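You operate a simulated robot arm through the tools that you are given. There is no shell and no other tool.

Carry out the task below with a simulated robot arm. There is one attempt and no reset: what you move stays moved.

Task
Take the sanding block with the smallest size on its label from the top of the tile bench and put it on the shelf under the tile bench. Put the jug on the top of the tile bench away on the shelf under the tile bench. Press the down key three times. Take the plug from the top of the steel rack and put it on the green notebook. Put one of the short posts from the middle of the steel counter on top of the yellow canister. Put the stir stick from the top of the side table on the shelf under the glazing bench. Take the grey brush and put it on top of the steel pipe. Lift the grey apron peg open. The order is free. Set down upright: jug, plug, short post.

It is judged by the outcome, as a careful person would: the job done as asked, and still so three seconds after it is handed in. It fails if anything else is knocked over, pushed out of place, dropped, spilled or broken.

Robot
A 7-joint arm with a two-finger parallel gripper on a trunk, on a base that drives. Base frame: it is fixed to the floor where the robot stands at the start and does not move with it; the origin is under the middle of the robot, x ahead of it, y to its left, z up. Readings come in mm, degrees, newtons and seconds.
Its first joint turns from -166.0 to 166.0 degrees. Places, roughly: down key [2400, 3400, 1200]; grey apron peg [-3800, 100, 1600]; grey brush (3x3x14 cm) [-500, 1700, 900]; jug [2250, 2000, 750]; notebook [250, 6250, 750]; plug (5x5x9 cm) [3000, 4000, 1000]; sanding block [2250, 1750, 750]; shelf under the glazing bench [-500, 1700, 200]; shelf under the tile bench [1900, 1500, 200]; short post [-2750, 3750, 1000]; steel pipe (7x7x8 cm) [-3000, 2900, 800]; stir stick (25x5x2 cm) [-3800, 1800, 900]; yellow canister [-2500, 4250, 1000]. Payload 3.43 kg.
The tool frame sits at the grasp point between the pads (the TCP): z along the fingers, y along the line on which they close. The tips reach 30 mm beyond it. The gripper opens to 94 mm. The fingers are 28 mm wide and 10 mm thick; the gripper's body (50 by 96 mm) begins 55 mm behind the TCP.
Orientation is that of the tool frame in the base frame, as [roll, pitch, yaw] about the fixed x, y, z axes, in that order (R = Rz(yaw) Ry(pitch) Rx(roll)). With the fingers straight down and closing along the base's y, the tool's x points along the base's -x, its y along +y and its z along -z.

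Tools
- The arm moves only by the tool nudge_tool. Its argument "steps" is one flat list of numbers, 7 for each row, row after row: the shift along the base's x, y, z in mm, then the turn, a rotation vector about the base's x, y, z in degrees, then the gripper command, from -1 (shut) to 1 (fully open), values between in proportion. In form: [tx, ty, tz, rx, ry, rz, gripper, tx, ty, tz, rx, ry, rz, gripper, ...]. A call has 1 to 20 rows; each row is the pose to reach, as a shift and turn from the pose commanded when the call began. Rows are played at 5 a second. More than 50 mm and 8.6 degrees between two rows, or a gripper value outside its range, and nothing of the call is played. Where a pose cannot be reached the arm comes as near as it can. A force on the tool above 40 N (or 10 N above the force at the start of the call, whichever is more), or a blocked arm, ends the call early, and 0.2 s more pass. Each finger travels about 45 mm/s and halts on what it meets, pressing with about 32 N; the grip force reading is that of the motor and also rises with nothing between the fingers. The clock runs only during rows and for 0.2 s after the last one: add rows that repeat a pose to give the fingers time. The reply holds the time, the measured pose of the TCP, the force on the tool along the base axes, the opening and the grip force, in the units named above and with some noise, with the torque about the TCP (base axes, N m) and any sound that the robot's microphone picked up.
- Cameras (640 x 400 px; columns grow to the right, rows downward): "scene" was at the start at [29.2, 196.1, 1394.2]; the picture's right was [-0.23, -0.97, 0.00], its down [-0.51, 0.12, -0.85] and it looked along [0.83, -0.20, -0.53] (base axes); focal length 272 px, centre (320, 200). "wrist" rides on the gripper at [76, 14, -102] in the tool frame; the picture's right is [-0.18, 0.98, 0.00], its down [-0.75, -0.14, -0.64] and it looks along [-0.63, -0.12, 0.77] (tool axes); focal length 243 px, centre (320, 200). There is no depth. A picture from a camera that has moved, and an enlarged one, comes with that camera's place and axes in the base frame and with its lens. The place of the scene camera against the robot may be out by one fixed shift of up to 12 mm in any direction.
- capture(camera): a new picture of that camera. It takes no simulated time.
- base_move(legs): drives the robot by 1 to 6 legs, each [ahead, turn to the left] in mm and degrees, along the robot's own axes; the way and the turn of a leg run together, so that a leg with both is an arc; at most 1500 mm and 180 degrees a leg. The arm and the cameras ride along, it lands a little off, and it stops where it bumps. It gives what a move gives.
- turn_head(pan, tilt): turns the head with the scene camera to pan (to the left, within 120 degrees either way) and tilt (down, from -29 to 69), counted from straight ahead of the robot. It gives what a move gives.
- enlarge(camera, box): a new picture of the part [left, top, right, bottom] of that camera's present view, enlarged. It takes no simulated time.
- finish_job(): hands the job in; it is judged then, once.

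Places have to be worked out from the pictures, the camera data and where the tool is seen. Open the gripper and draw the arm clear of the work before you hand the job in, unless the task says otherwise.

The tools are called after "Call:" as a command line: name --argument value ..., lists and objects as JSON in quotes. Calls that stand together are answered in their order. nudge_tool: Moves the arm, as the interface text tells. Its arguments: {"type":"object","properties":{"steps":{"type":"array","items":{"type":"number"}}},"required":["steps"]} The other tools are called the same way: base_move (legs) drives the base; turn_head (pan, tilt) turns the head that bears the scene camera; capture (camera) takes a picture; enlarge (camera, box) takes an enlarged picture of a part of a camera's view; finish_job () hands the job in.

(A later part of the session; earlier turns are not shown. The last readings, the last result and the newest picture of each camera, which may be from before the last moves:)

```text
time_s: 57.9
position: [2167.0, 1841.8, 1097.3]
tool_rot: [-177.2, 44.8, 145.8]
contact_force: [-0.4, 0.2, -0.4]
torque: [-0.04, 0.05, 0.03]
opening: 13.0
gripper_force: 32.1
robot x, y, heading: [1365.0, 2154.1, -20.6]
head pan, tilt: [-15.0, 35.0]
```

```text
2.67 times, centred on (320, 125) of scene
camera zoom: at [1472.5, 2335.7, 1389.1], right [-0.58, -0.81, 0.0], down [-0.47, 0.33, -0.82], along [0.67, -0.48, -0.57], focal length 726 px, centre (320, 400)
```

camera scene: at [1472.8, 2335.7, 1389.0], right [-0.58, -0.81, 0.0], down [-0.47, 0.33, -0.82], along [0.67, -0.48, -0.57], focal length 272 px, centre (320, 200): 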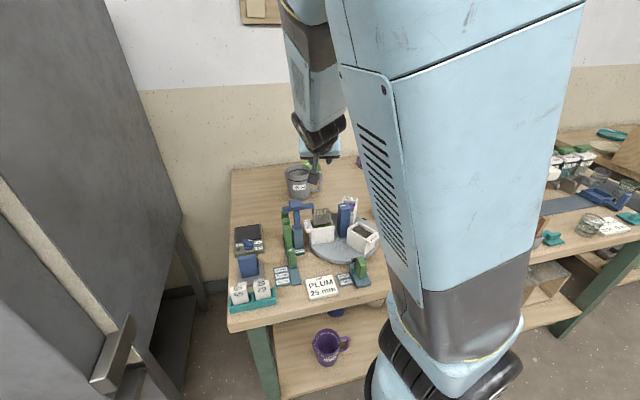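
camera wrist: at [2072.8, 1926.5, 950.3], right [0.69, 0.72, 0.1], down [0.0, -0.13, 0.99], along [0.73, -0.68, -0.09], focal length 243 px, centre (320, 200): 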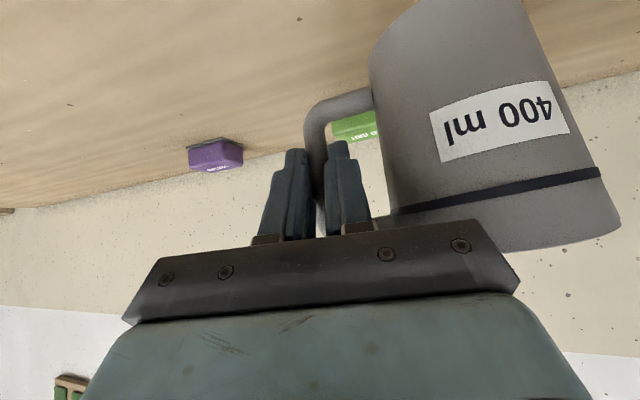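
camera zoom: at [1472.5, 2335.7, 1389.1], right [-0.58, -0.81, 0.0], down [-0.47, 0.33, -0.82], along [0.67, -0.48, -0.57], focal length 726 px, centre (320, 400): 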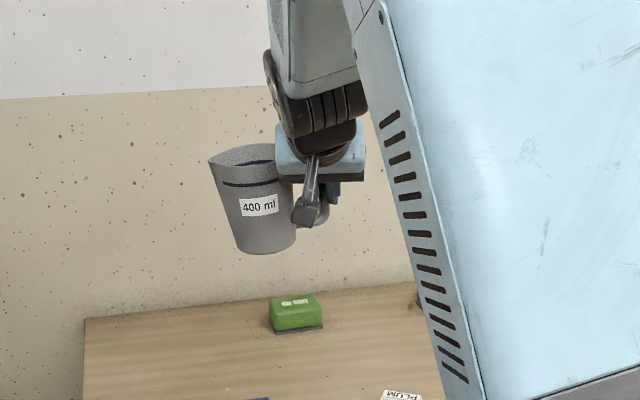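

The jug hangs securely. I back the base 600 mm into the aisle (about 1.6 m wide).

Call:
base_move --legs '[[-600, 0]]'

Call:
turn_head --pan -12 --tilt 45

Call:
capture --camera "scene"

```text
time_s: 61.3
position: [1608.1, 2053.0, 1096.8]
tool_rot: [-177.2, 44.8, 146.0]
contact_force: [0.2, 0.2, -0.3]
torque: [-0.06, 0.05, -0.02]
opening: 13.1
gripper_force: 32.2
robot x, y, heading: [807.5, 2364.8, -20.4]
head pan, tilt: [-15.0, 35.0]
```

```text
time_s: 62.0
position: [1607.9, 2051.3, 1097.8]
tool_rot: [-177.2, 44.8, 146.0]
contact_force: [-0.8, -0.4, -1.0]
torque: [-0.03, 0.07, -0.03]
opening: 13.0
gripper_force: 31.9
robot x, y, heading: [809.0, 2362.1, -20.4]
head pan, tilt: [-12.0, 45.0]
```

```text
taken
camera scene: at [908.9, 2551.6, 1374.3], right [-0.53, -0.85, 0.0], down [-0.6, 0.38, -0.71], along [0.6, -0.38, -0.71], focal length 272 px, centre (320, 200)
```

scene: 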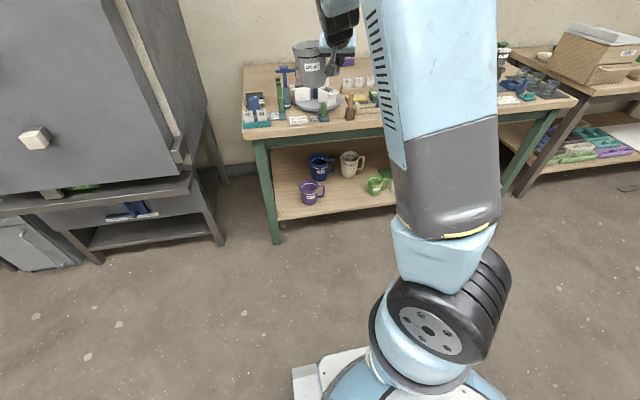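

Robot is now ~1 m from the bench edge with the jug over open floor. I lower the jug in stages in front of the bench, shifting right toward the free shelf spot between the purple and green jugs.

Call:
nudge_tool --steps '[-4, -5, -20, 0, 0, 0, -1, -12, -14, -58, 0, 0, 0, -1, -20, -24, -98, 0, 0, 0, -1, -29, -33, -140, 0, 0, 0, -1, -37, -43, -180, 0, 0, 0, -1, -46, -53, -222, 0, 0, 0, -1, -55, -63, -264, 0, 0, 0, -1, -63, -73, -306, 0, 0, 0, -1, -72, -83, -348, 0, 0, 0, -1, -80, -92, -385, 0, 0, 0, -1, -83, -95, -400, 0, 0, 0, -1]'

Call:
capture --camera "scene"

```text
time_s: 64.4
position: [1524.9, 1956.8, 696.7]
tool_rot: [-177.3, 44.8, 146.1]
contact_force: [0.4, 0.6, -0.4]
torque: [-0.08, 0.07, 0.0]
opening: 13.0
gripper_force: 31.9
robot x, y, heading: [804.9, 2357.9, -20.4]
head pan, tilt: [-12.0, 45.0]
```

```text
taken
camera scene: at [908.9, 2551.6, 1374.3], right [-0.53, -0.85, 0.0], down [-0.6, 0.38, -0.71], along [0.6, -0.38, -0.71], focal length 272 px, centre (320, 200)
```

scene: 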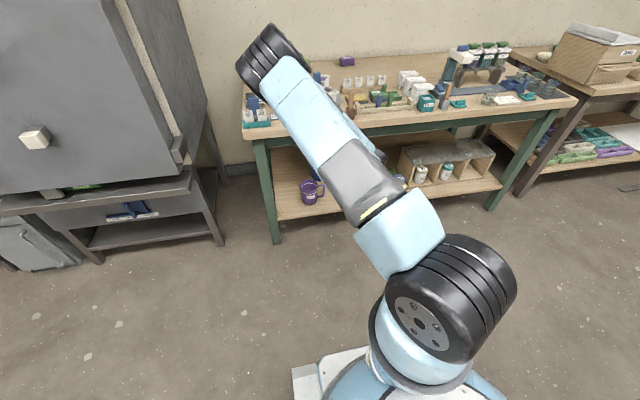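

The elbow is up and forward; I keep the arm more extended so the forearm stays clear of the bench later, and continue lowering to z≈330 while shifting right.

Call:
nudge_tool --steps '[2, -7, -20, 0, 0, 0, -1, 5, -20, -60, 0, 0, 0, -1, 8, -34, -102, 0, 0, 0, -1, 10, -48, -144, 0, 0, 0, -1, 12, -62, -186, 0, 0, 0, -1, 14, -76, -228, 0, 0, 0, -1, 16, -90, -270, 0, 0, 0, -1, 18, -104, -312, 0, 0, 0, -1, 20, -115, -350, 0, 0, 0, -1, 21, -120, -367, 0, 0, 0, -1, 21, -120, -367, 0, 0, 0, -1]'

Call:
capture --camera "scene"

Call:
capture --camera "wrist"

```text
time_s: 66.8
position: [1546.2, 1916.9, 500.2]
tool_rot: [-177.3, 44.8, 146.1]
contact_force: [-0.5, -0.2, -0.2]
torque: [-0.03, 0.04, 0.04]
opening: 12.7
gripper_force: 31.8
out of reach, approached as far as the arm can: row 5, 6, 7, 8, 9, 10, 11
robot x, y, heading: [808.8, 2360.6, -19.9]
head pan, tilt: [-12.0, 45.0]
```

```text
taken
camera scene: at [909.1, 2551.5, 1374.2], right [-0.53, -0.85, 0.0], down [-0.6, 0.38, -0.71], along [0.6, -0.38, -0.71], focal length 272 px, centre (320, 200)
```

scene: 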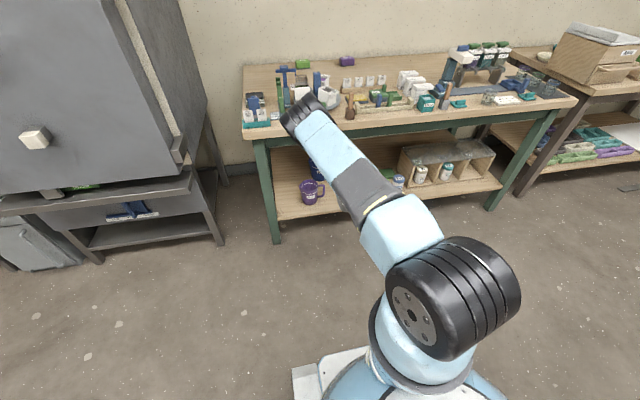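

```text
taken
camera wrist: at [1452.3, 2001.7, 518.7], right [0.68, 0.72, 0.1], down [0.0, -0.13, 0.99], along [0.73, -0.68, -0.09], focal length 243 px, centre (320, 200)
```

wrist: 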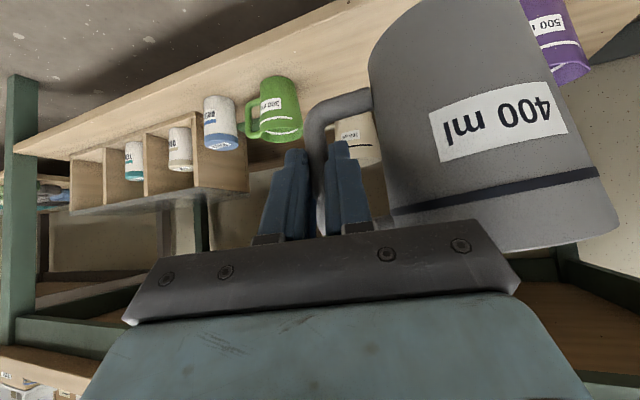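

The limit is the wrist: with the tool in the arm's plane the forearm cannot be steeper than the tool. If I yaw the tool relative to the arm plane, the wrist can bend sideways. First a small upward test to see what pose is taken as reference.

Call:
nudge_tool --steps '[0, 0, 30, 0, 0, 0, -1, 0, 0, 60, 0, 0, 0, -1, 0, 0, 60, 0, 0, 0, -1]'

```text
time_s: 67.6
position: [1547.3, 1918.6, 560.9]
tool_rot: [-177.2, 44.8, 146.1]
contact_force: [1.0, 0.6, -0.9]
torque: [-0.02, 0.04, -0.01]
opening: 13.0
gripper_force: 32.3
robot x, y, heading: [806.7, 2362.8, -20.2]
head pan, tilt: [-12.0, 45.0]
```

The reference is the reached pose. Now I yaw the tool -35° about vertical and level the jug by ~5.5°.

Call:
nudge_tool --steps '[0, 0, 0, 0.6, -0.9, -7, -1, 0, 0, 0, 1.3, -1.8, -14, -1, 0, 0, 0, 1.9, -2.7, -21, -1, 0, 0, 0, 2.6, -3.6, -28, -1, 0, 0, 0, 3.2, -4.5, -35, -1, 0, 0, 0, 3.2, -4.5, -35, -1]'

Call:
capture --camera "wrist"

Call:
capture --camera "scene"

```text
time_s: 69.0
position: [1547.0, 1918.9, 561.4]
tool_rot: [175.0, 44.8, 105.5]
contact_force: [0.0, -0.9, -1.1]
torque: [-0.05, 0.06, -0.04]
opening: 12.8
gripper_force: 32.3
robot x, y, heading: [809.1, 2359.1, -20.1]
head pan, tilt: [-12.0, 45.0]
```

```text
taken
camera wrist: at [1517.3, 2041.8, 579.9], right [0.96, 0.19, 0.19], down [-0.16, -0.14, 0.98], along [0.22, -0.97, -0.1], focal length 243 px, centre (320, 200)
```

wrist: 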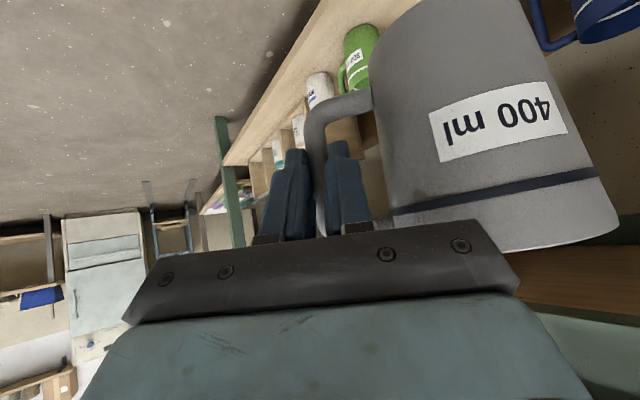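

```text
taken
camera scene: at [909.1, 2551.6, 1374.2], right [-0.53, -0.85, 0.0], down [-0.6, 0.38, -0.71], along [0.6, -0.38, -0.71], focal length 272 px, centre (320, 200)
```

scene: 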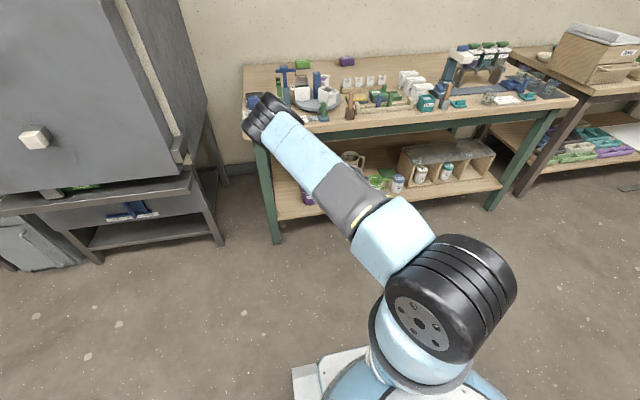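

The jug now hangs level and the tool is yawed. I lower it to z≈320 in front of the bench.

Call:
nudge_tool --steps '[-5, -6, -30, 0, 0, 0, -1, -11, -13, -70, 0, 0, 0, -1, -18, -20, -110, 0, 0, 0, -1, -24, -28, -150, 0, 0, 0, -1, -31, -36, -190, 0, 0, 0, -1, -36, -42, -225, 0, 0, 0, -1, -39, -44, -241, 0, 0, 0, -1, -39, -44, -241, 0, 0, 0, -1]'

Call:
capture --camera "wrist"

Call:
capture --camera "scene"

```text
time_s: 70.8
position: [1497.1, 1870.7, 501.6]
tool_rot: [175.1, 44.8, 105.6]
contact_force: [1.1, 0.6, -0.9]
torque: [0.0, 0.05, 0.01]
opening: 12.9
gripper_force: 32.1
out of reach, approached as far as the arm can: row 2, 3, 4, 5, 6, 7, 8
robot x, y, heading: [809.3, 2359.0, -20.2]
head pan, tilt: [-12.0, 45.0]
```

```text
taken
camera wrist: at [1467.5, 1992.5, 520.6], right [0.96, 0.19, 0.19], down [-0.16, -0.14, 0.98], along [0.22, -0.97, -0.1], focal length 243 px, centre (320, 200)
```

wrist: 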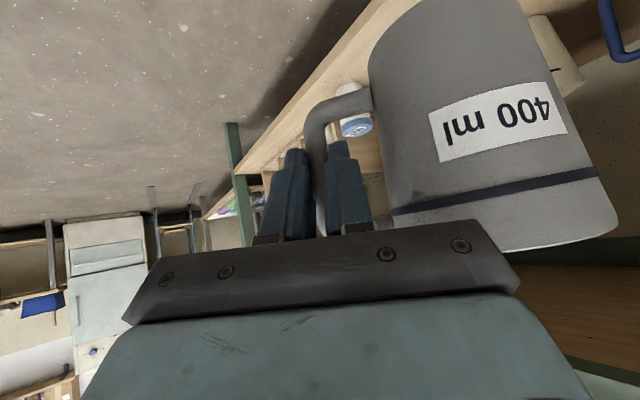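

```text
taken
camera scene: at [909.2, 2551.7, 1374.2], right [-0.53, -0.85, 0.0], down [-0.6, 0.38, -0.71], along [0.6, -0.38, -0.71], focal length 272 px, centre (320, 200)
```

scene: 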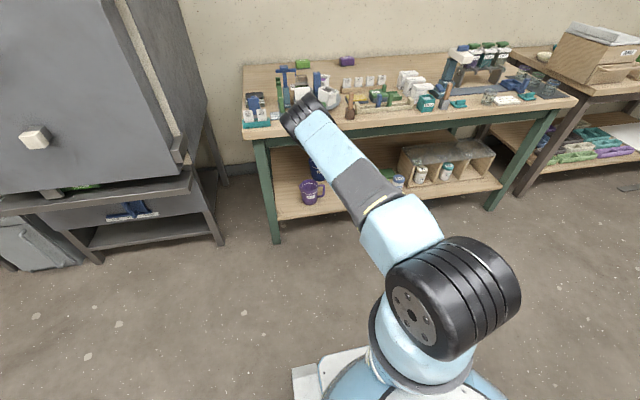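

The same z≈500 limit appears, so the constraint is elsewhere in the arm (likely the shoulder pitch). I test how low the arm gets with the tool vertical: I rotate the tool back to pointing down over open floor, then lower.

Call:
nudge_tool --steps '[-5, 2, 10, 6.9, 2.9, 0, -1, -10, 4, 20, 13.8, 5.8, 0, -1, -15, 6, 20, 20.7, 8.6, 0, -1, -20, 8, 20, 27.7, 11.5, 0, -1, -25, 10, 20, 34.6, 14.4, 0, -1, -30, 12, 20, 41.5, 17.3, 0, -1, -30, 12, 20, 41.5, 17.3, 0, -1]'

Call:
nudge_tool --steps '[0, 0, -40, 0, 0, 0, -1, 0, 0, -80, 0, 0, 0, -1, 0, 0, -120, 0, 0, 0, -1, 0, 0, -160, 0, 0, 0, -1, 0, 0, -200, 0, 0, 0, -1, 0, 0, -200, 0, 0, 0, -1]'

Call:
capture --camera "scene"

Call:
capture --camera "wrist"

```text
time_s: 72.4
position: [1463.6, 1898.3, 534.4]
tool_rot: [-179.8, 0.1, 107.7]
contact_force: [0.4, 0.6, -1.2]
torque: [-0.03, 0.04, -0.03]
opening: 12.7
gripper_force: 31.9
out of reach, approached as far as the arm can: row 1, 2, 3, 4, 5, 6, 7
robot x, y, heading: [808.5, 2361.1, -20.4]
head pan, tilt: [-12.0, 45.0]
```

```text
time_s: 73.8
position: [1459.2, 1983.8, 455.3]
tool_rot: [-179.9, 0.2, 107.8]
contact_force: [0.5, -0.6, -1.0]
torque: [-0.06, 0.04, 0.0]
opening: 12.7
gripper_force: 31.8
out of reach, approached as far as the arm can: row 1, 2, 3, 4, 5, 6
robot x, y, heading: [811.1, 2362.7, -20.4]
head pan, tilt: [-12.0, 45.0]
```

```text
taken
camera scene: at [909.1, 2551.6, 1374.2], right [-0.53, -0.85, 0.0], down [-0.6, 0.38, -0.71], along [0.6, -0.38, -0.71], focal length 272 px, centre (320, 200)
```

scene: 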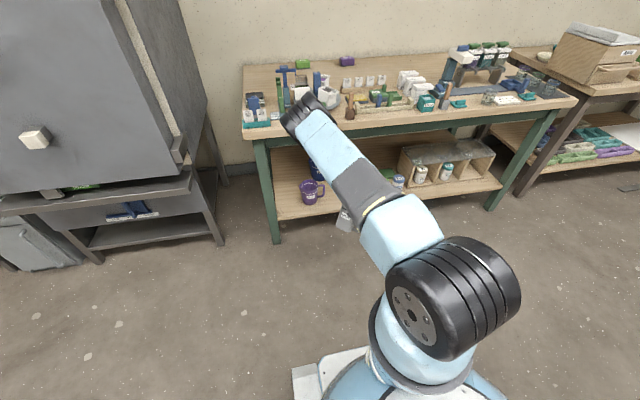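

```text
taken
camera wrist: at [1450.2, 2059.8, 556.6], right [0.99, 0.12, 0.0], down [0.09, -0.76, 0.64], along [0.08, -0.64, -0.76], focal length 243 px, centre (320, 200)
```

wrist: 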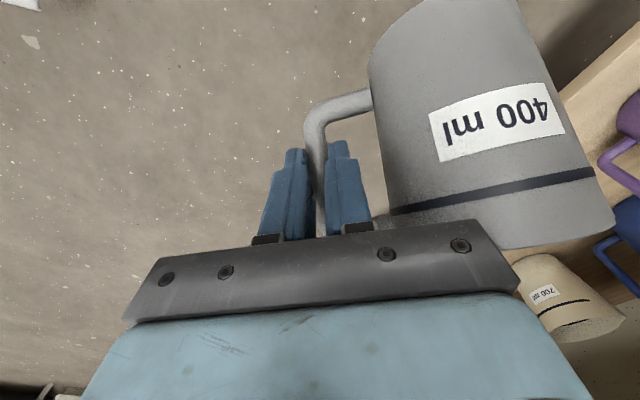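

The elbow seems pinned at its lowest position. I take views from two head angles to measure the shoulder and elbow positions.

Call:
turn_head --pan -60 --tilt 45

Call:
capture --camera "scene"

Call:
turn_head --pan 25 --tilt 45

Call:
capture --camera "scene"

```text
time_s: 75.0
position: [1461.4, 1982.4, 454.0]
tool_rot: [-179.9, 0.1, 107.6]
contact_force: [-0.1, 0.1, -0.1]
torque: [-0.02, 0.07, 0.01]
opening: 12.7
gripper_force: 31.8
robot x, y, heading: [808.4, 2361.8, -20.2]
head pan, tilt: [-60.0, 45.0]
```

```text
taken
camera scene: at [854.2, 2514.8, 1374.3], right [-0.99, -0.17, 0.0], down [-0.12, 0.7, -0.71], along [0.12, -0.7, -0.71], focal length 272 px, centre (320, 200)
```

scene: 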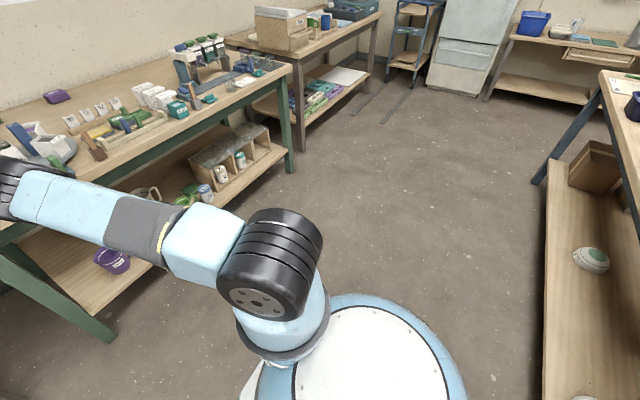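

```text
time_s: 76.6
position: [1460.4, 1983.8, 454.9]
tool_rot: [-179.9, 0.1, 107.8]
contact_force: [0.0, 0.4, -0.8]
torque: [-0.04, 0.05, 0.0]
opening: 12.8
gripper_force: 31.4
robot x, y, heading: [810.5, 2360.2, -20.3]
head pan, tilt: [25.0, 45.0]
```

```text
taken
camera scene: at [921.4, 2601.6, 1374.3], right [0.08, -1.0, 0.0], down [-0.71, -0.06, -0.71], along [0.7, 0.06, -0.71], focal length 272 px, centre (320, 200)
```

scene: 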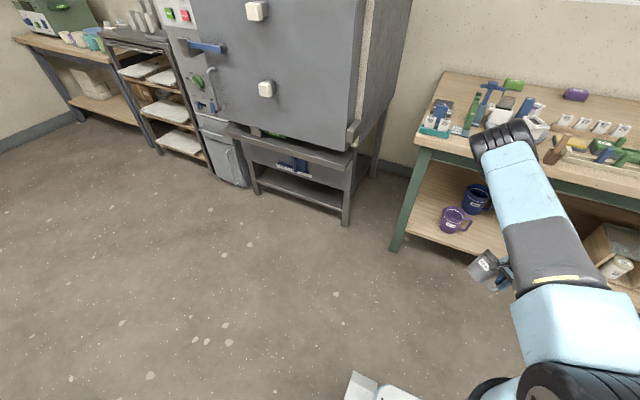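

My kinematic reading: with the tool tilted the wrist limit stops the arm at about z 500; the shelf can only be reached with the tool vertical. So the jug must be regrasped at its rim with a vertical tool. I first bring the tool back to the tilted pose (jug upright) and raise it.

Call:
nudge_tool --steps '[9, -4, 40, -6.9, -2.9, 0, -1, 18, -8, 80, -13.8, -5.8, 0, -1, 27, -11, 120, -20.7, -8.6, 0, -1, 36, -15, 160, -27.7, -11.5, 0, -1, 46, -18, 200, -34.6, -14.4, 0, -1, 56, -22, 240, -41.5, -17.3, 0, -1, 56, -22, 240, -41.5, -17.3, 0, -1]'

Call:
nudge_tool --steps '[0, 0, 40, 0, 0, 6.6, -1, 0, 0, 80, 0, 0, 13.2, -1, 0, 0, 120, 0, 0, 19.8, -1, 0, 0, 160, 0, 0, 26.4, -1, 0, 0, 200, 0, 0, 33, -1, 0, 0, 240, 0, 0, 33, -1, 0, 0, 280, 0, 0, 33, -1, 0, 0, 320, 0, 0, 33, -1, 0, 0, 360, 0, 0, 33, -1, 0, 0, 400, 0, 0, 33, -1, 0, 0, 400, 0, 0, 33, -1]'

Call:
turn_head --pan -12 --tilt 38

Call:
capture --camera "scene"

Call:
capture --camera "wrist"

```text
time_s: 78.2
position: [1517.5, 1961.1, 695.6]
tool_rot: [175.3, 45.0, 105.5]
contact_force: [-0.4, 0.8, -0.6]
torque: [0.0, 0.04, 0.0]
opening: 12.7
gripper_force: 32.3
robot x, y, heading: [813.4, 2357.8, -20.2]
head pan, tilt: [25.0, 45.0]
```

```text
time_s: 80.6
position: [1517.0, 1959.9, 1096.3]
tool_rot: [175.1, 45.0, 138.7]
contact_force: [-0.1, -0.6, -0.4]
torque: [-0.03, 0.05, 0.01]
opening: 12.5
gripper_force: 32.1
robot x, y, heading: [808.6, 2357.9, -20.1]
head pan, tilt: [25.0, 45.0]
```

```text
time_s: 81.6
position: [1516.6, 1959.5, 1094.4]
tool_rot: [175.1, 44.8, 138.7]
contact_force: [-0.2, 0.1, 0.0]
torque: [-0.04, 0.03, -0.01]
opening: 12.9
gripper_force: 31.6
robot x, y, heading: [809.4, 2360.6, -20.4]
head pan, tilt: [-12.0, 38.0]
```

```text
taken
camera scene: at [913.2, 2549.1, 1384.5], right [-0.53, -0.85, 0.0], down [-0.52, 0.33, -0.79], along [0.67, -0.42, -0.62], focal length 272 px, centre (320, 200)
```

scene: 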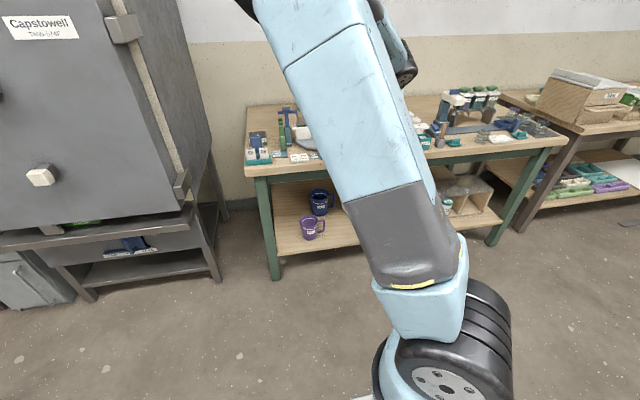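

```text
taken
camera wrist: at [1424.4, 2047.3, 1113.6], right [0.7, 0.69, 0.19], down [-0.06, -0.21, 0.98], along [0.71, -0.7, -0.1], focal length 243 px, centre (320, 200)
```

wrist: 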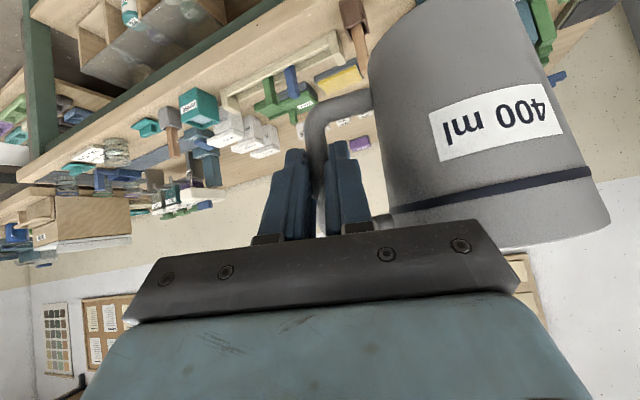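

The jug is upright again. I drive forward 600 mm to put it back on the free area of the bench top and regrasp it by the rim.

Call:
base_move --legs '[[600, 0]]'

Call:
capture --camera "scene"

Call:
capture --camera "wrist"

```text
time_s: 85.0
position: [2081.5, 1757.1, 1094.8]
tool_rot: [175.1, 44.9, 138.9]
contact_force: [1.3, 0.6, -0.6]
torque: [-0.01, 0.01, 0.0]
opening: 12.7
gripper_force: 32.1
robot x, y, heading: [1374.0, 2157.6, -19.9]
head pan, tilt: [-12.0, 38.0]
```

```text
taken
camera scene: at [1476.0, 2343.0, 1384.5], right [-0.53, -0.85, 0.0], down [-0.52, 0.33, -0.79], along [0.67, -0.42, -0.62], focal length 272 px, centre (320, 200)
```

scene: 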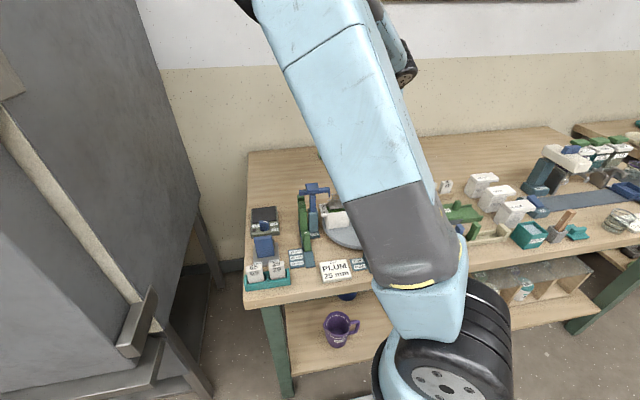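

```text
taken
camera wrist: at [1989.6, 1843.6, 1113.6], right [0.7, 0.69, 0.19], down [-0.06, -0.21, 0.98], along [0.71, -0.69, -0.1], focal length 243 px, centre (320, 200)
```

wrist: 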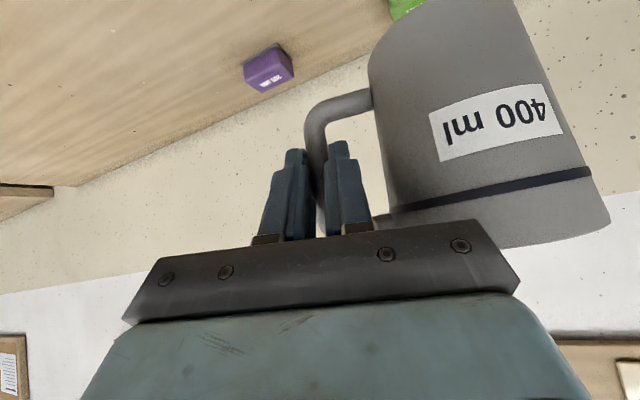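

I shift over the free spot near where the jug stood and lower it toward the bench top.

Call:
nudge_tool --steps '[33, 10, 0, 0, 0, 0, -1, 67, 21, 0, 0, 0, 0, -1, 67, 21, -40, 0, 0, 0, -1, 67, 21, -80, 0, 0, 0, -1, 67, 21, -120, 0, 0, 0, -1, 67, 21, -155, 0, 0, 0, -1, 67, 21, -185, 0, 0, 0, -1, 67, 21, -205, 0, 0, 0, -1, 67, 21, -205, 0, 0, 0, -1]'

Call:
capture --camera "wrist"

Call:
enlarge --camera "scene" --box '[240, 100, 420, 212]'

```text
time_s: 87.0
position: [2149.6, 1776.7, 889.5]
tool_rot: [175.2, 45.0, 138.9]
contact_force: [-0.8, -0.1, -0.5]
torque: [-0.03, 0.07, -0.02]
opening: 12.8
gripper_force: 32.4
robot x, y, heading: [1374.2, 2154.5, -20.2]
head pan, tilt: [-12.0, 38.0]
```

```text
taken
camera wrist: at [2056.9, 1864.2, 908.5], right [0.7, 0.69, 0.19], down [-0.06, -0.21, 0.98], along [0.71, -0.69, -0.1], focal length 243 px, centre (320, 200)
```

wrist: 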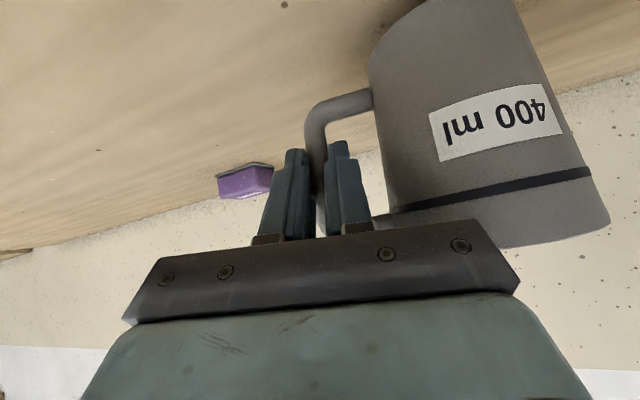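

```text
3.56 times, centred on (330, 156) of scene
camera zoom: at [1476.2, 2342.9, 1384.5], right [-0.53, -0.85, 0.0], down [-0.52, 0.33, -0.79], along [0.67, -0.42, -0.62], focal length 968 px, centre (284, 356)
```

zoom: 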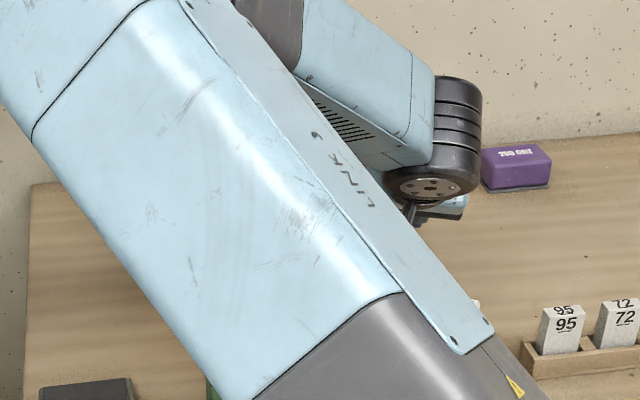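

The arm blocks the scene view, so I lower in small steps and watch the force.

Call:
nudge_tool --steps '[0, 0, -5, 0, 0, 0, -1, 0, 0, -10, 0, 0, 0, -1, 0, 0, -13, 0, 0, 0, -1, 0, 0, -13, 0, 0, 0, -1]'

Call:
nudge_tool --steps '[0, 0, -2, 0, 0, 0, -1, 0, 0, -4, 0, 0, 0, -1, 0, 0, -4, 0, 0, 0, -1]'

```text
time_s: 88.0
position: [2149.8, 1778.5, 877.4]
tool_rot: [175.1, 44.9, 138.9]
contact_force: [0.8, 0.2, -0.3]
torque: [-0.06, 0.03, -0.01]
opening: 13.0
gripper_force: 32.2
robot x, y, heading: [1376.5, 2155.3, -20.2]
head pan, tilt: [-12.0, 38.0]
```

```text
time_s: 88.8
position: [2149.3, 1776.3, 874.2]
tool_rot: [175.0, 44.8, 138.9]
contact_force: [0.4, -0.5, 0.1]
torque: [-0.02, -0.01, 0.03]
opening: 13.0
gripper_force: 31.6
robot x, y, heading: [1375.2, 2155.1, -19.9]
head pan, tilt: [-12.0, 38.0]
```

Call:
nudge_tool --steps '[0, 0, -2, 0, 0, 0, -1, 0, 0, -4, 0, 0, 0, -1, 0, 0, -4, 0, 0, 0, -1]'

Call:
nudge_tool --steps '[0, 0, -2, 0, 0, 0, -1, 0, 0, -4, 0, 0, 0, -1, 0, 0, -4, 0, 0, 0, -1]'

Call:
capture --camera "wrist"

```text
time_s: 89.6
position: [2148.8, 1776.5, 870.4]
tool_rot: [175.1, 45.0, 138.8]
contact_force: [-2.6, -8.7, 21.5]
torque: [0.2, -0.55, -0.19]
opening: 13.1
gripper_force: 31.8
robot x, y, heading: [1375.0, 2153.4, -20.1]
head pan, tilt: [-12.0, 38.0]
```

```text
time_s: 90.4
position: [2149.0, 1776.5, 865.0]
tool_rot: [175.0, 45.0, 138.7]
contact_force: [-6.1, -10.0, 26.8]
torque: [0.05, -0.73, -0.26]
opening: 13.4
gripper_force: 31.8
robot x, y, heading: [1372.4, 2152.6, -19.8]
head pan, tilt: [-12.0, 38.0]
```

```text
taken
camera wrist: at [2055.6, 1864.0, 884.9], right [0.7, 0.69, 0.19], down [-0.06, -0.21, 0.98], along [0.71, -0.69, -0.1], focal length 243 px, centre (320, 200)
```

wrist: 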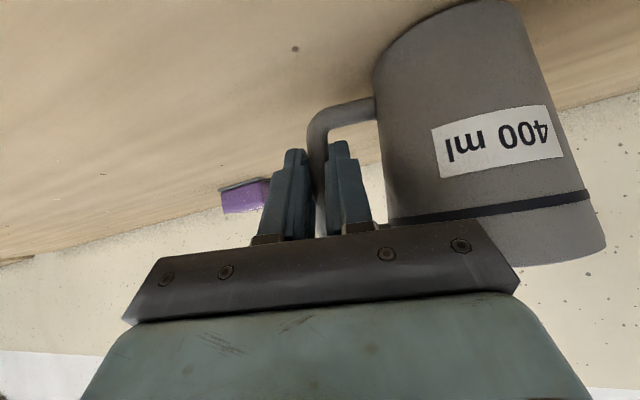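

The jug is on the bench. I relieve the pressure a little, then open the fingers to 28 mm and withdraw along the tool axis.

Call:
nudge_tool --steps '[0, 0, 3, 0, 0, 0, -1, 0, 0, 4, 0, 0, 0, -1, 0, 0, 4, 0, 0, 0, -0.7, 0, 0, 4, 0, 0, 0, -0.45, 0, 0, 4, 0, 0, 0, -0.45, 0, 0, 4, 0, 0, 0, -0.45]'

Call:
capture --camera "wrist"

```text
time_s: 91.8
position: [2149.3, 1778.4, 868.9]
tool_rot: [175.1, 44.9, 138.8]
contact_force: [0.0, -0.4, 0.8]
torque: [0.01, -0.03, 0.01]
opening: 25.9
gripper_force: 0.1
robot x, y, heading: [1371.9, 2152.4, -19.8]
head pan, tilt: [-12.0, 38.0]
```

```text
taken
camera wrist: at [2056.8, 1864.6, 887.7], right [0.7, 0.69, 0.19], down [-0.06, -0.21, 0.98], along [0.71, -0.69, -0.1], focal length 243 px, centre (320, 200)
```

wrist: 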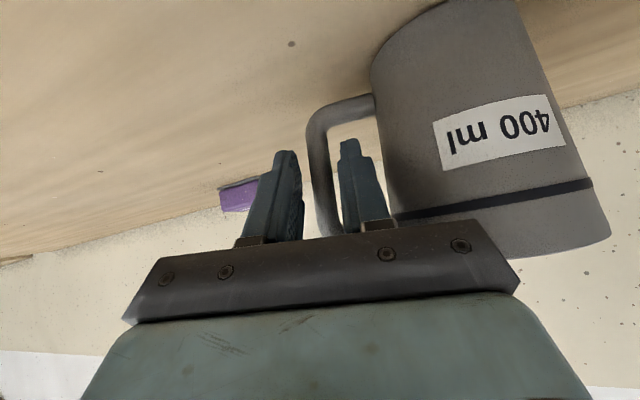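

The fingers are clear of the bar. I withdraw backward along the tool axis.

Call:
nudge_tool --steps '[-12, 8, 14, 0, 0, 0, -0.45, -35, 24, 42, 0, 0, 0, -0.45, -59, 40, 71, 0, 0, 0, -0.45, -82, 56, 99, 0, 0, 0, -0.45, -105, 72, 127, 0, 0, 0, -0.45, -105, 72, 127, 0, 0, 0, -0.45]'

Call:
capture --camera "wrist"

Call:
capture --camera "scene"

```text
time_s: 93.2
position: [2044.6, 1850.8, 998.1]
tool_rot: [175.1, 44.9, 138.9]
contact_force: [-0.5, -0.1, 0.0]
torque: [-0.02, -0.03, 0.0]
opening: 25.7
gripper_force: 0.0
robot x, y, heading: [1373.4, 2154.8, -19.8]
head pan, tilt: [-12.0, 38.0]
```

```text
taken
camera wrist: at [1952.1, 1937.3, 1016.1], right [0.7, 0.69, 0.19], down [-0.06, -0.21, 0.98], along [0.71, -0.69, -0.1], focal length 243 px, centre (320, 200)
```

wrist: 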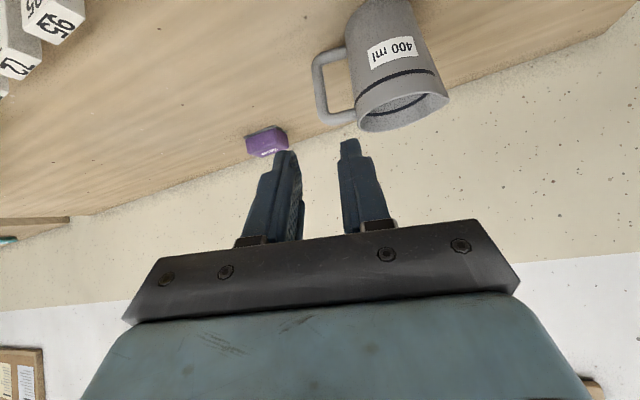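

```text
taken
camera scene: at [1476.0, 2343.0, 1384.5], right [-0.53, -0.85, 0.0], down [-0.52, 0.33, -0.79], along [0.67, -0.42, -0.62], focal length 272 px, centre (320, 200)
```

scene: 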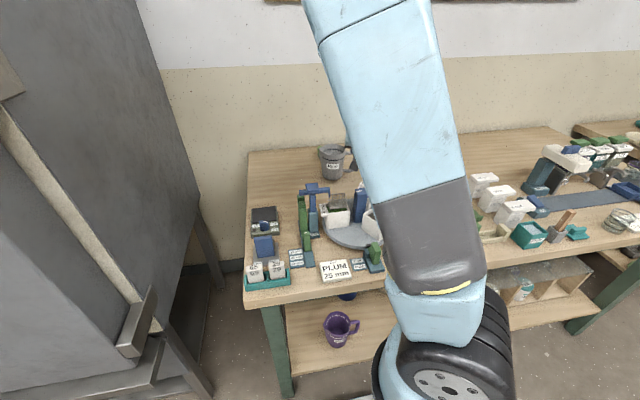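

The jug stands upright at about (2202,1833) with rim z≈917. I turn the tool vertical above the bench first.

Call:
nudge_tool --steps '[0, 0, 10, 4.2, 6.2, 0, -0.2, 0, 0, 20, 8.4, 12.4, 0, -0.2, 0, 0, 30, 12.6, 18.6, 0, -0.2, 0, 0, 40, 16.9, 24.8, 0, -0.2, 0, 0, 45, 21.1, 31, 0, -0.2, 0, 0, 50, 25.3, 37.2, 0, -0.2, 0, 0, 50, 25.3, 37.2, 0, -0.2]'

```text
time_s: 94.8
position: [2044.7, 1849.7, 1047.3]
tool_rot: [179.9, 0.0, 140.9]
contact_force: [0.7, -0.1, -0.5]
torque: [0.01, 0.01, -0.01]
opening: 37.7
gripper_force: 0.1
out of reach, approached as far as the arm can: row 1, 2
robot x, y, heading: [1374.3, 2157.2, -20.1]
head pan, tilt: [-12.0, 38.0]
```

Tool is vertical at yaw 141. I yaw it to 68.5° (closing along the bench normal) and move over the front of the jug's rim.

Call:
nudge_tool --steps '[13, 0, 0, 0, 0, -8, -0.2, 26, 0, 0, 0, 0, -16, -0.2, 39, 0, 0, 0, 0, -24, -0.2, 52, 0, 0, 0, 0, -32, -0.2, 65, 0, 0, 0, 0, -40, -0.2, 78, 0, 0, 0, 0, -48, -0.2, 91, 0, 0, 0, 0, -56, -0.2, 104, 0, 0, 0, 0, -64, -0.2, 115, 0, 0, 0, 0, -72.4, -0.2, 115, 0, 0, 0, 0, -72.4, -0.2]'

Call:
capture --camera "wrist"

Call:
capture --camera "scene"

```text
time_s: 97.0
position: [1882.9, 1792.1, 1066.9]
tool_rot: [179.8, -1.0, 72.3]
contact_force: [-0.3, -0.1, -0.8]
torque: [0.01, -0.02, -0.01]
opening: 37.4
gripper_force: 0.0
out of reach, approached as far as the arm can: row 5, 6, 7, 8, 9, 10
robot x, y, heading: [1372.2, 2156.9, -19.9]
head pan, tilt: [-12.0, 38.0]
```

```text
taken
camera wrist: at [1917.3, 1857.9, 1170.5], right [0.88, -0.47, 0.0], down [-0.37, -0.69, 0.63], along [-0.3, -0.55, -0.78], focal length 243 px, centre (320, 200)
```

wrist: 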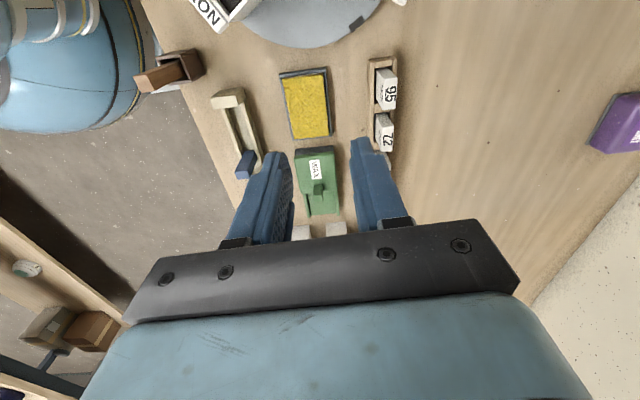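

```text
taken
camera scene: at [1476.1, 2342.9, 1384.5], right [-0.53, -0.85, 0.0], down [-0.52, 0.33, -0.79], along [0.67, -0.42, -0.62], focal length 272 px, centre (320, 200)
```

scene: 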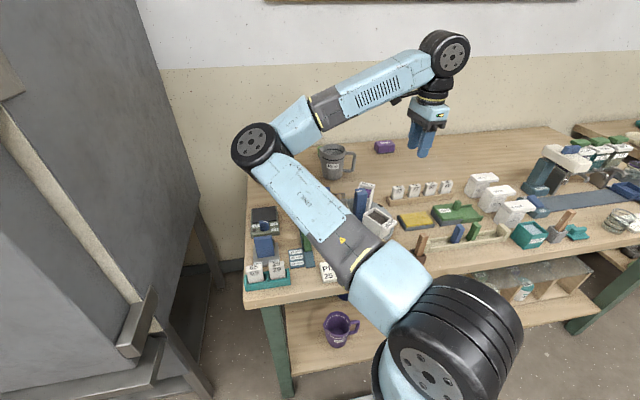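

The wrist's last joint hit its limit that way and the arm contorted; nothing was touched. I unwind back to yaw 141 and will rotate the other way instead.

Call:
nudge_tool --steps '[10, 4, 5, 0, 0, 8, -0.2, 25, 10, 10, 0, 0, 16, -0.2, 45, 17, 10, 0, 0, 24, -0.2, 65, 24, 10, 0, 0, 32, -0.2, 85, 31, 10, 0, 0, 40, -0.2, 105, 38, 10, 0, 0, 48, -0.2, 125, 45, 10, 0, 0, 56, -0.2, 145, 52, 10, 0, 0, 64, -0.2, 162, 58, 10, 0, 0, 68.6, -0.2, 162, 58, 10, 0, 0, 68.6, -0.2]'

Call:
capture --camera "scene"

```text
time_s: 99.2
position: [2046.2, 1853.9, 1079.1]
tool_rot: [179.8, -1.1, 141.1]
contact_force: [-0.4, 0.2, -0.5]
torque: [0.0, 0.02, 0.0]
opening: 37.6
gripper_force: 0.0
robot x, y, heading: [1376.0, 2154.3, -20.1]
head pan, tilt: [-12.0, 38.0]
```

```text
taken
camera scene: at [1476.1, 2342.9, 1384.5], right [-0.53, -0.85, 0.0], down [-0.52, 0.33, -0.79], along [0.67, -0.42, -0.62], focal length 272 px, centre (320, 200)
```

scene: 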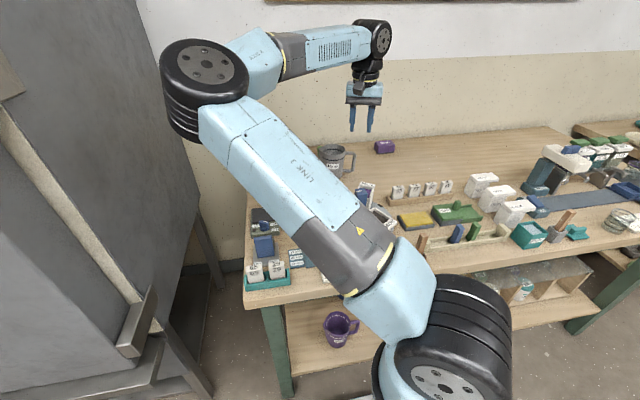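

The elbow stays swung to the left but everything is clear. Now I yaw the other way (+107°) to 248.5° while moving over the jug's front rim.

Call:
nudge_tool --steps '[8, 0, 0, 0, 0, 8, -0.2, 16, 0, 0, 0, 0, 16, -0.2, 24, 0, 0, 0, 0, 24, -0.2, 32, 0, 0, 0, 0, 32, -0.2, 40, -1, 0, 0, 0, 40, -0.2, 48, -1, 0, 0, 0, 48, -0.2, 56, -2, 0, 0, 0, 56, -0.2, 64, -2, 0, 0, 0, 64, -0.2, 72, -2, 0, 0, 0, 72, -0.2, 80, -3, 0, 0, 0, 80, -0.2, 90, -3, 0, 0, 0, 88, -0.2, 100, -4, 0, 0, 0, 96, -0.2, 108, -4, -10, 0, 0, 104, -0.2, 114, -4, -19, 0, 0, 107.4, -0.2, 114, -4, -19, 0, 0, 107.4, -0.2]'

Call:
capture --camera "scene"

Call:
capture --camera "wrist"

```text
time_s: 102.4
position: [2160.0, 1847.9, 1058.7]
tool_rot: [179.7, -1.0, -111.5]
contact_force: [-0.6, 0.4, 0.2]
torque: [0.03, 0.0, -0.01]
opening: 37.3
gripper_force: 0.1
robot x, y, heading: [1371.7, 2153.2, -19.9]
head pan, tilt: [-12.0, 38.0]
```

```text
taken
camera scene: at [1476.2, 2342.9, 1384.5], right [-0.53, -0.85, 0.0], down [-0.52, 0.33, -0.79], along [0.67, -0.42, -0.62], focal length 272 px, centre (320, 200)
```

scene: 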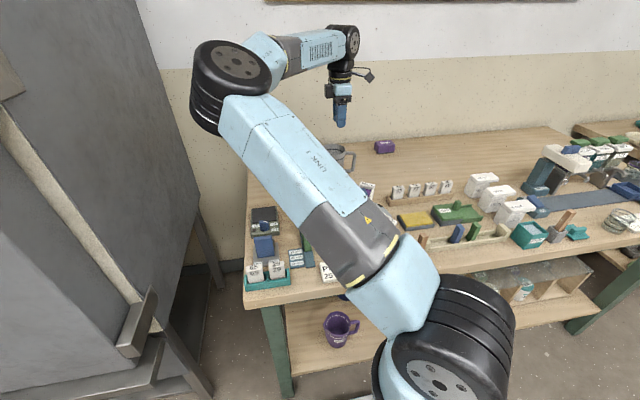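

```text
taken
camera wrist: at [2118.9, 1782.8, 1163.1], right [-0.85, 0.53, 0.0], down [0.42, 0.66, 0.63], along [0.33, 0.53, -0.78], focal length 243 px, centre (320, 200)
```

wrist: 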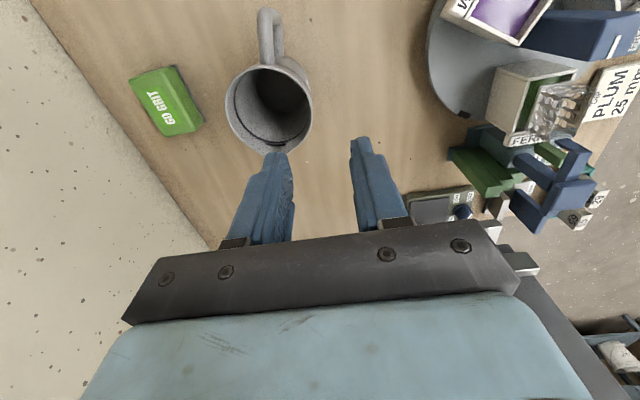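

The wrist camera now shows the jug from above: rim center ≈(2202,1822), front wall at v≈448. I shift slightly and lower to just above the rim.

Call:
nudge_tool --steps '[2, -6, -30, 0, 0, 0, -0.2, 4.7, -11.5, -60, 0, 0, 0, -0.2, 4.7, -11.5, -90, 0, 0, 0, -0.2, 4.7, -11.5, -98, 0, 0, 0, -0.2, 4.7, -11.5, -98, 0, 0, 0, -0.2]'

Call:
capture --camera "wrist"

Call:
enlarge --camera "scene" --box '[280, 60, 420, 190]'

```text
time_s: 103.6
position: [2164.4, 1837.9, 962.8]
tool_rot: [179.7, -1.1, -111.7]
contact_force: [0.2, 0.0, -0.8]
torque: [0.0, -0.02, 0.02]
opening: 37.3
gripper_force: 0.1
robot x, y, heading: [1370.6, 2156.8, -20.1]
head pan, tilt: [-12.0, 38.0]
```

```text
taken
camera wrist: at [2123.1, 1772.1, 1065.5], right [-0.85, 0.53, 0.0], down [0.42, 0.66, 0.63], along [0.33, 0.53, -0.78], focal length 243 px, centre (320, 200)
```

wrist: 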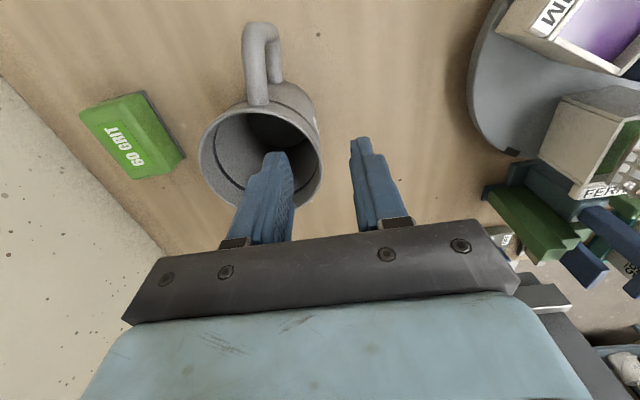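

```text
3.08 times, centred on (350, 125) of scene
camera zoom: at [1476.2, 2342.9, 1384.5], right [-0.53, -0.85, 0.0], down [-0.52, 0.33, -0.79], along [0.67, -0.42, -0.62], focal length 838 px, centre (228, 431)
```

zoom: 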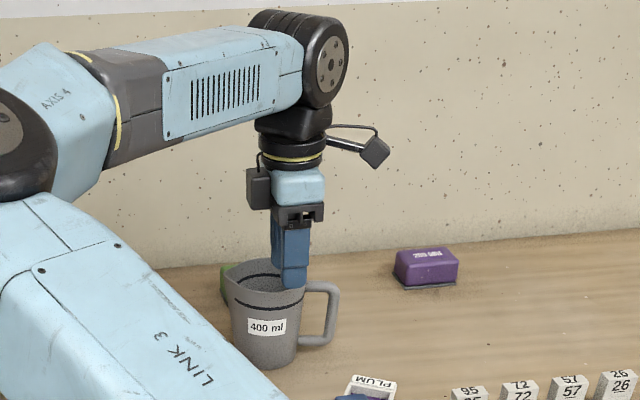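

The rim's front wall lies midway between the fingertips. I lower 58 mm so the fingers straddle the wall, then close.

Call:
nudge_tool --steps '[0, 0, -15, 0, 0, 0, -0.2, 0, 0, -30, 0, 0, 0, -0.2, 0, 0, -45, 0, 0, 0, -0.2, 0, 0, -58, 0, 0, 0, -0.2, 0, 0, -58, 0, 0, 0, -0.2]'

Call:
capture --camera "wrist"

```text
time_s: 104.8
position: [2165.2, 1836.5, 904.4]
tool_rot: [179.7, -1.1, -111.7]
contact_force: [0.4, -0.1, 0.4]
torque: [-0.01, 0.0, 0.01]
opening: 37.6
gripper_force: 0.1
robot x, y, heading: [1372.4, 2157.2, -20.1]
head pan, tilt: [-12.0, 38.0]
```

```text
taken
camera wrist: at [2123.7, 1772.1, 1007.1], right [-0.85, 0.53, 0.0], down [0.42, 0.66, 0.63], along [0.33, 0.53, -0.78], focal length 243 px, centre (320, 200)
```

wrist: 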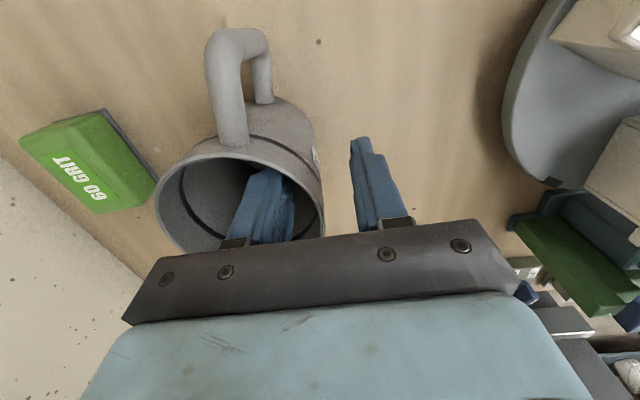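

The inner finger is inside the jug and the outer one in front. I close the gripper on the wall.

Call:
nudge_tool --steps '[0, 0, 0, 0, 0, 0, -0.6, 0, 0, 0, 0, 0, 0, -1, 0, 0, 0, 0, 0, 0, -1, 0, 0, 0, 0, 0, 0, -1, 0, 0, 0, 0, 0, 0, -1]'

Call:
nudge_tool --steps '[0, 0, 10, 0, 0, 0, -1, 0, 0, 30, 0, 0, 0, -1, 0, 0, 60, 0, 0, 0, -1, 0, 0, 60, 0, 0, 0, -1]'

Call:
capture --camera "wrist"

Call:
enlarge --camera "scene" --box '[280, 60, 420, 190]'

```text
time_s: 106.0
position: [2164.5, 1837.0, 904.9]
tool_rot: [179.9, -1.1, -111.6]
contact_force: [2.3, -1.3, 8.9]
torque: [-0.53, -0.51, 0.11]
opening: 7.1
gripper_force: 31.8
robot x, y, heading: [1373.9, 2152.4, -20.0]
head pan, tilt: [-12.0, 38.0]
```

```text
time_s: 107.0
position: [2164.1, 1837.2, 964.3]
tool_rot: [179.7, -1.1, -111.6]
contact_force: [-0.2, 0.4, -1.4]
torque: [0.02, 0.02, -0.01]
opening: 6.3
gripper_force: 32.2
robot x, y, heading: [1372.5, 2157.1, -20.2]
head pan, tilt: [-12.0, 38.0]
```

```text
taken
camera wrist: at [2123.6, 1771.8, 1067.6], right [-0.85, 0.53, 0.0], down [0.42, 0.66, 0.63], along [0.33, 0.53, -0.78], focal length 243 px, centre (320, 200)
```

wrist: 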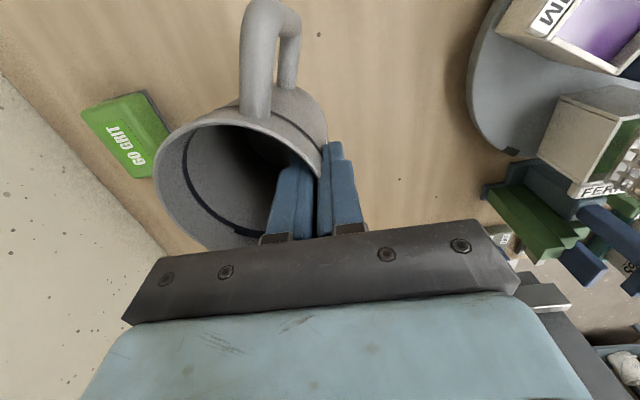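

```text
3.08 times, centred on (350, 125) of scene
camera zoom: at [1476.3, 2342.9, 1384.5], right [-0.53, -0.85, 0.0], down [-0.52, 0.33, -0.79], along [0.67, -0.42, -0.62], focal length 838 px, centre (228, 431)
```

zoom: 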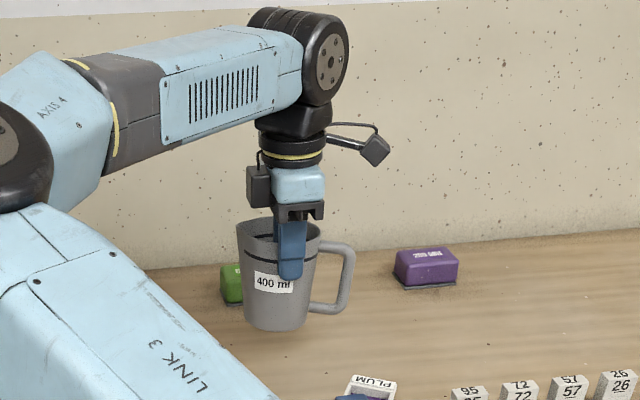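

The jug is held upright by the rim. I raise it above the other items and back the base 620 mm.

Call:
nudge_tool --steps '[0, 0, 40, 0, 0, 0, -1, 0, 0, 80, 0, 0, 0, -1, 0, 0, 120, 0, 0, 0, -1, 0, 0, 150, 0, 0, 0, -1, 0, 0, 150, 0, 0, 0, -1]'

Call:
base_move --legs '[[-620, 0]]'

Call:
turn_head --pan -20 --tilt 42

Call:
capture --camera "scene"

```text
time_s: 108.2
position: [2164.9, 1835.9, 1114.0]
tool_rot: [179.6, -1.1, -111.6]
contact_force: [0.4, -0.6, -0.6]
torque: [0.01, 0.0, 0.0]
opening: 6.6
gripper_force: 31.6
robot x, y, heading: [1376.1, 2155.5, -20.0]
head pan, tilt: [-12.0, 38.0]
```

```text
time_s: 111.8
position: [1579.1, 2048.8, 1113.3]
tool_rot: [179.8, -1.1, -111.7]
contact_force: [0.4, -0.1, 0.3]
torque: [0.01, 0.02, 0.0]
opening: 6.3
gripper_force: 32.3
robot x, y, heading: [791.4, 2371.3, -20.1]
head pan, tilt: [-12.0, 38.0]
```

```text
time_s: 112.5
position: [1579.6, 2048.9, 1114.4]
tool_rot: [179.7, -1.2, -111.7]
contact_force: [0.2, 0.5, 0.1]
torque: [0.02, 0.04, 0.0]
opening: 6.6
gripper_force: 32.2
robot x, y, heading: [785.8, 2364.6, -20.3]
head pan, tilt: [-20.0, 42.0]
```

```text
taken
camera scene: at [882.2, 2547.8, 1378.6], right [-0.64, -0.77, 0.0], down [-0.51, 0.43, -0.74], along [0.57, -0.48, -0.67], focal length 272 px, centre (320, 200)
```

scene: 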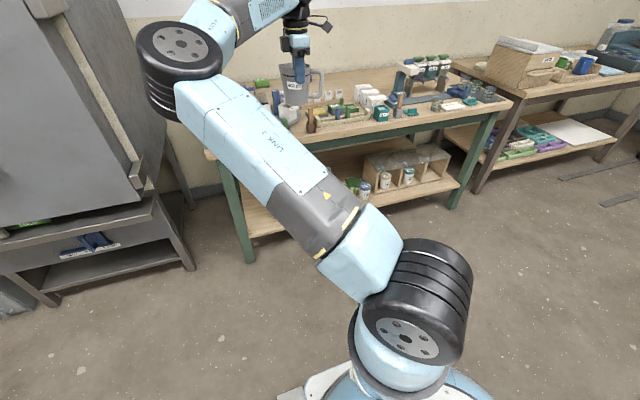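

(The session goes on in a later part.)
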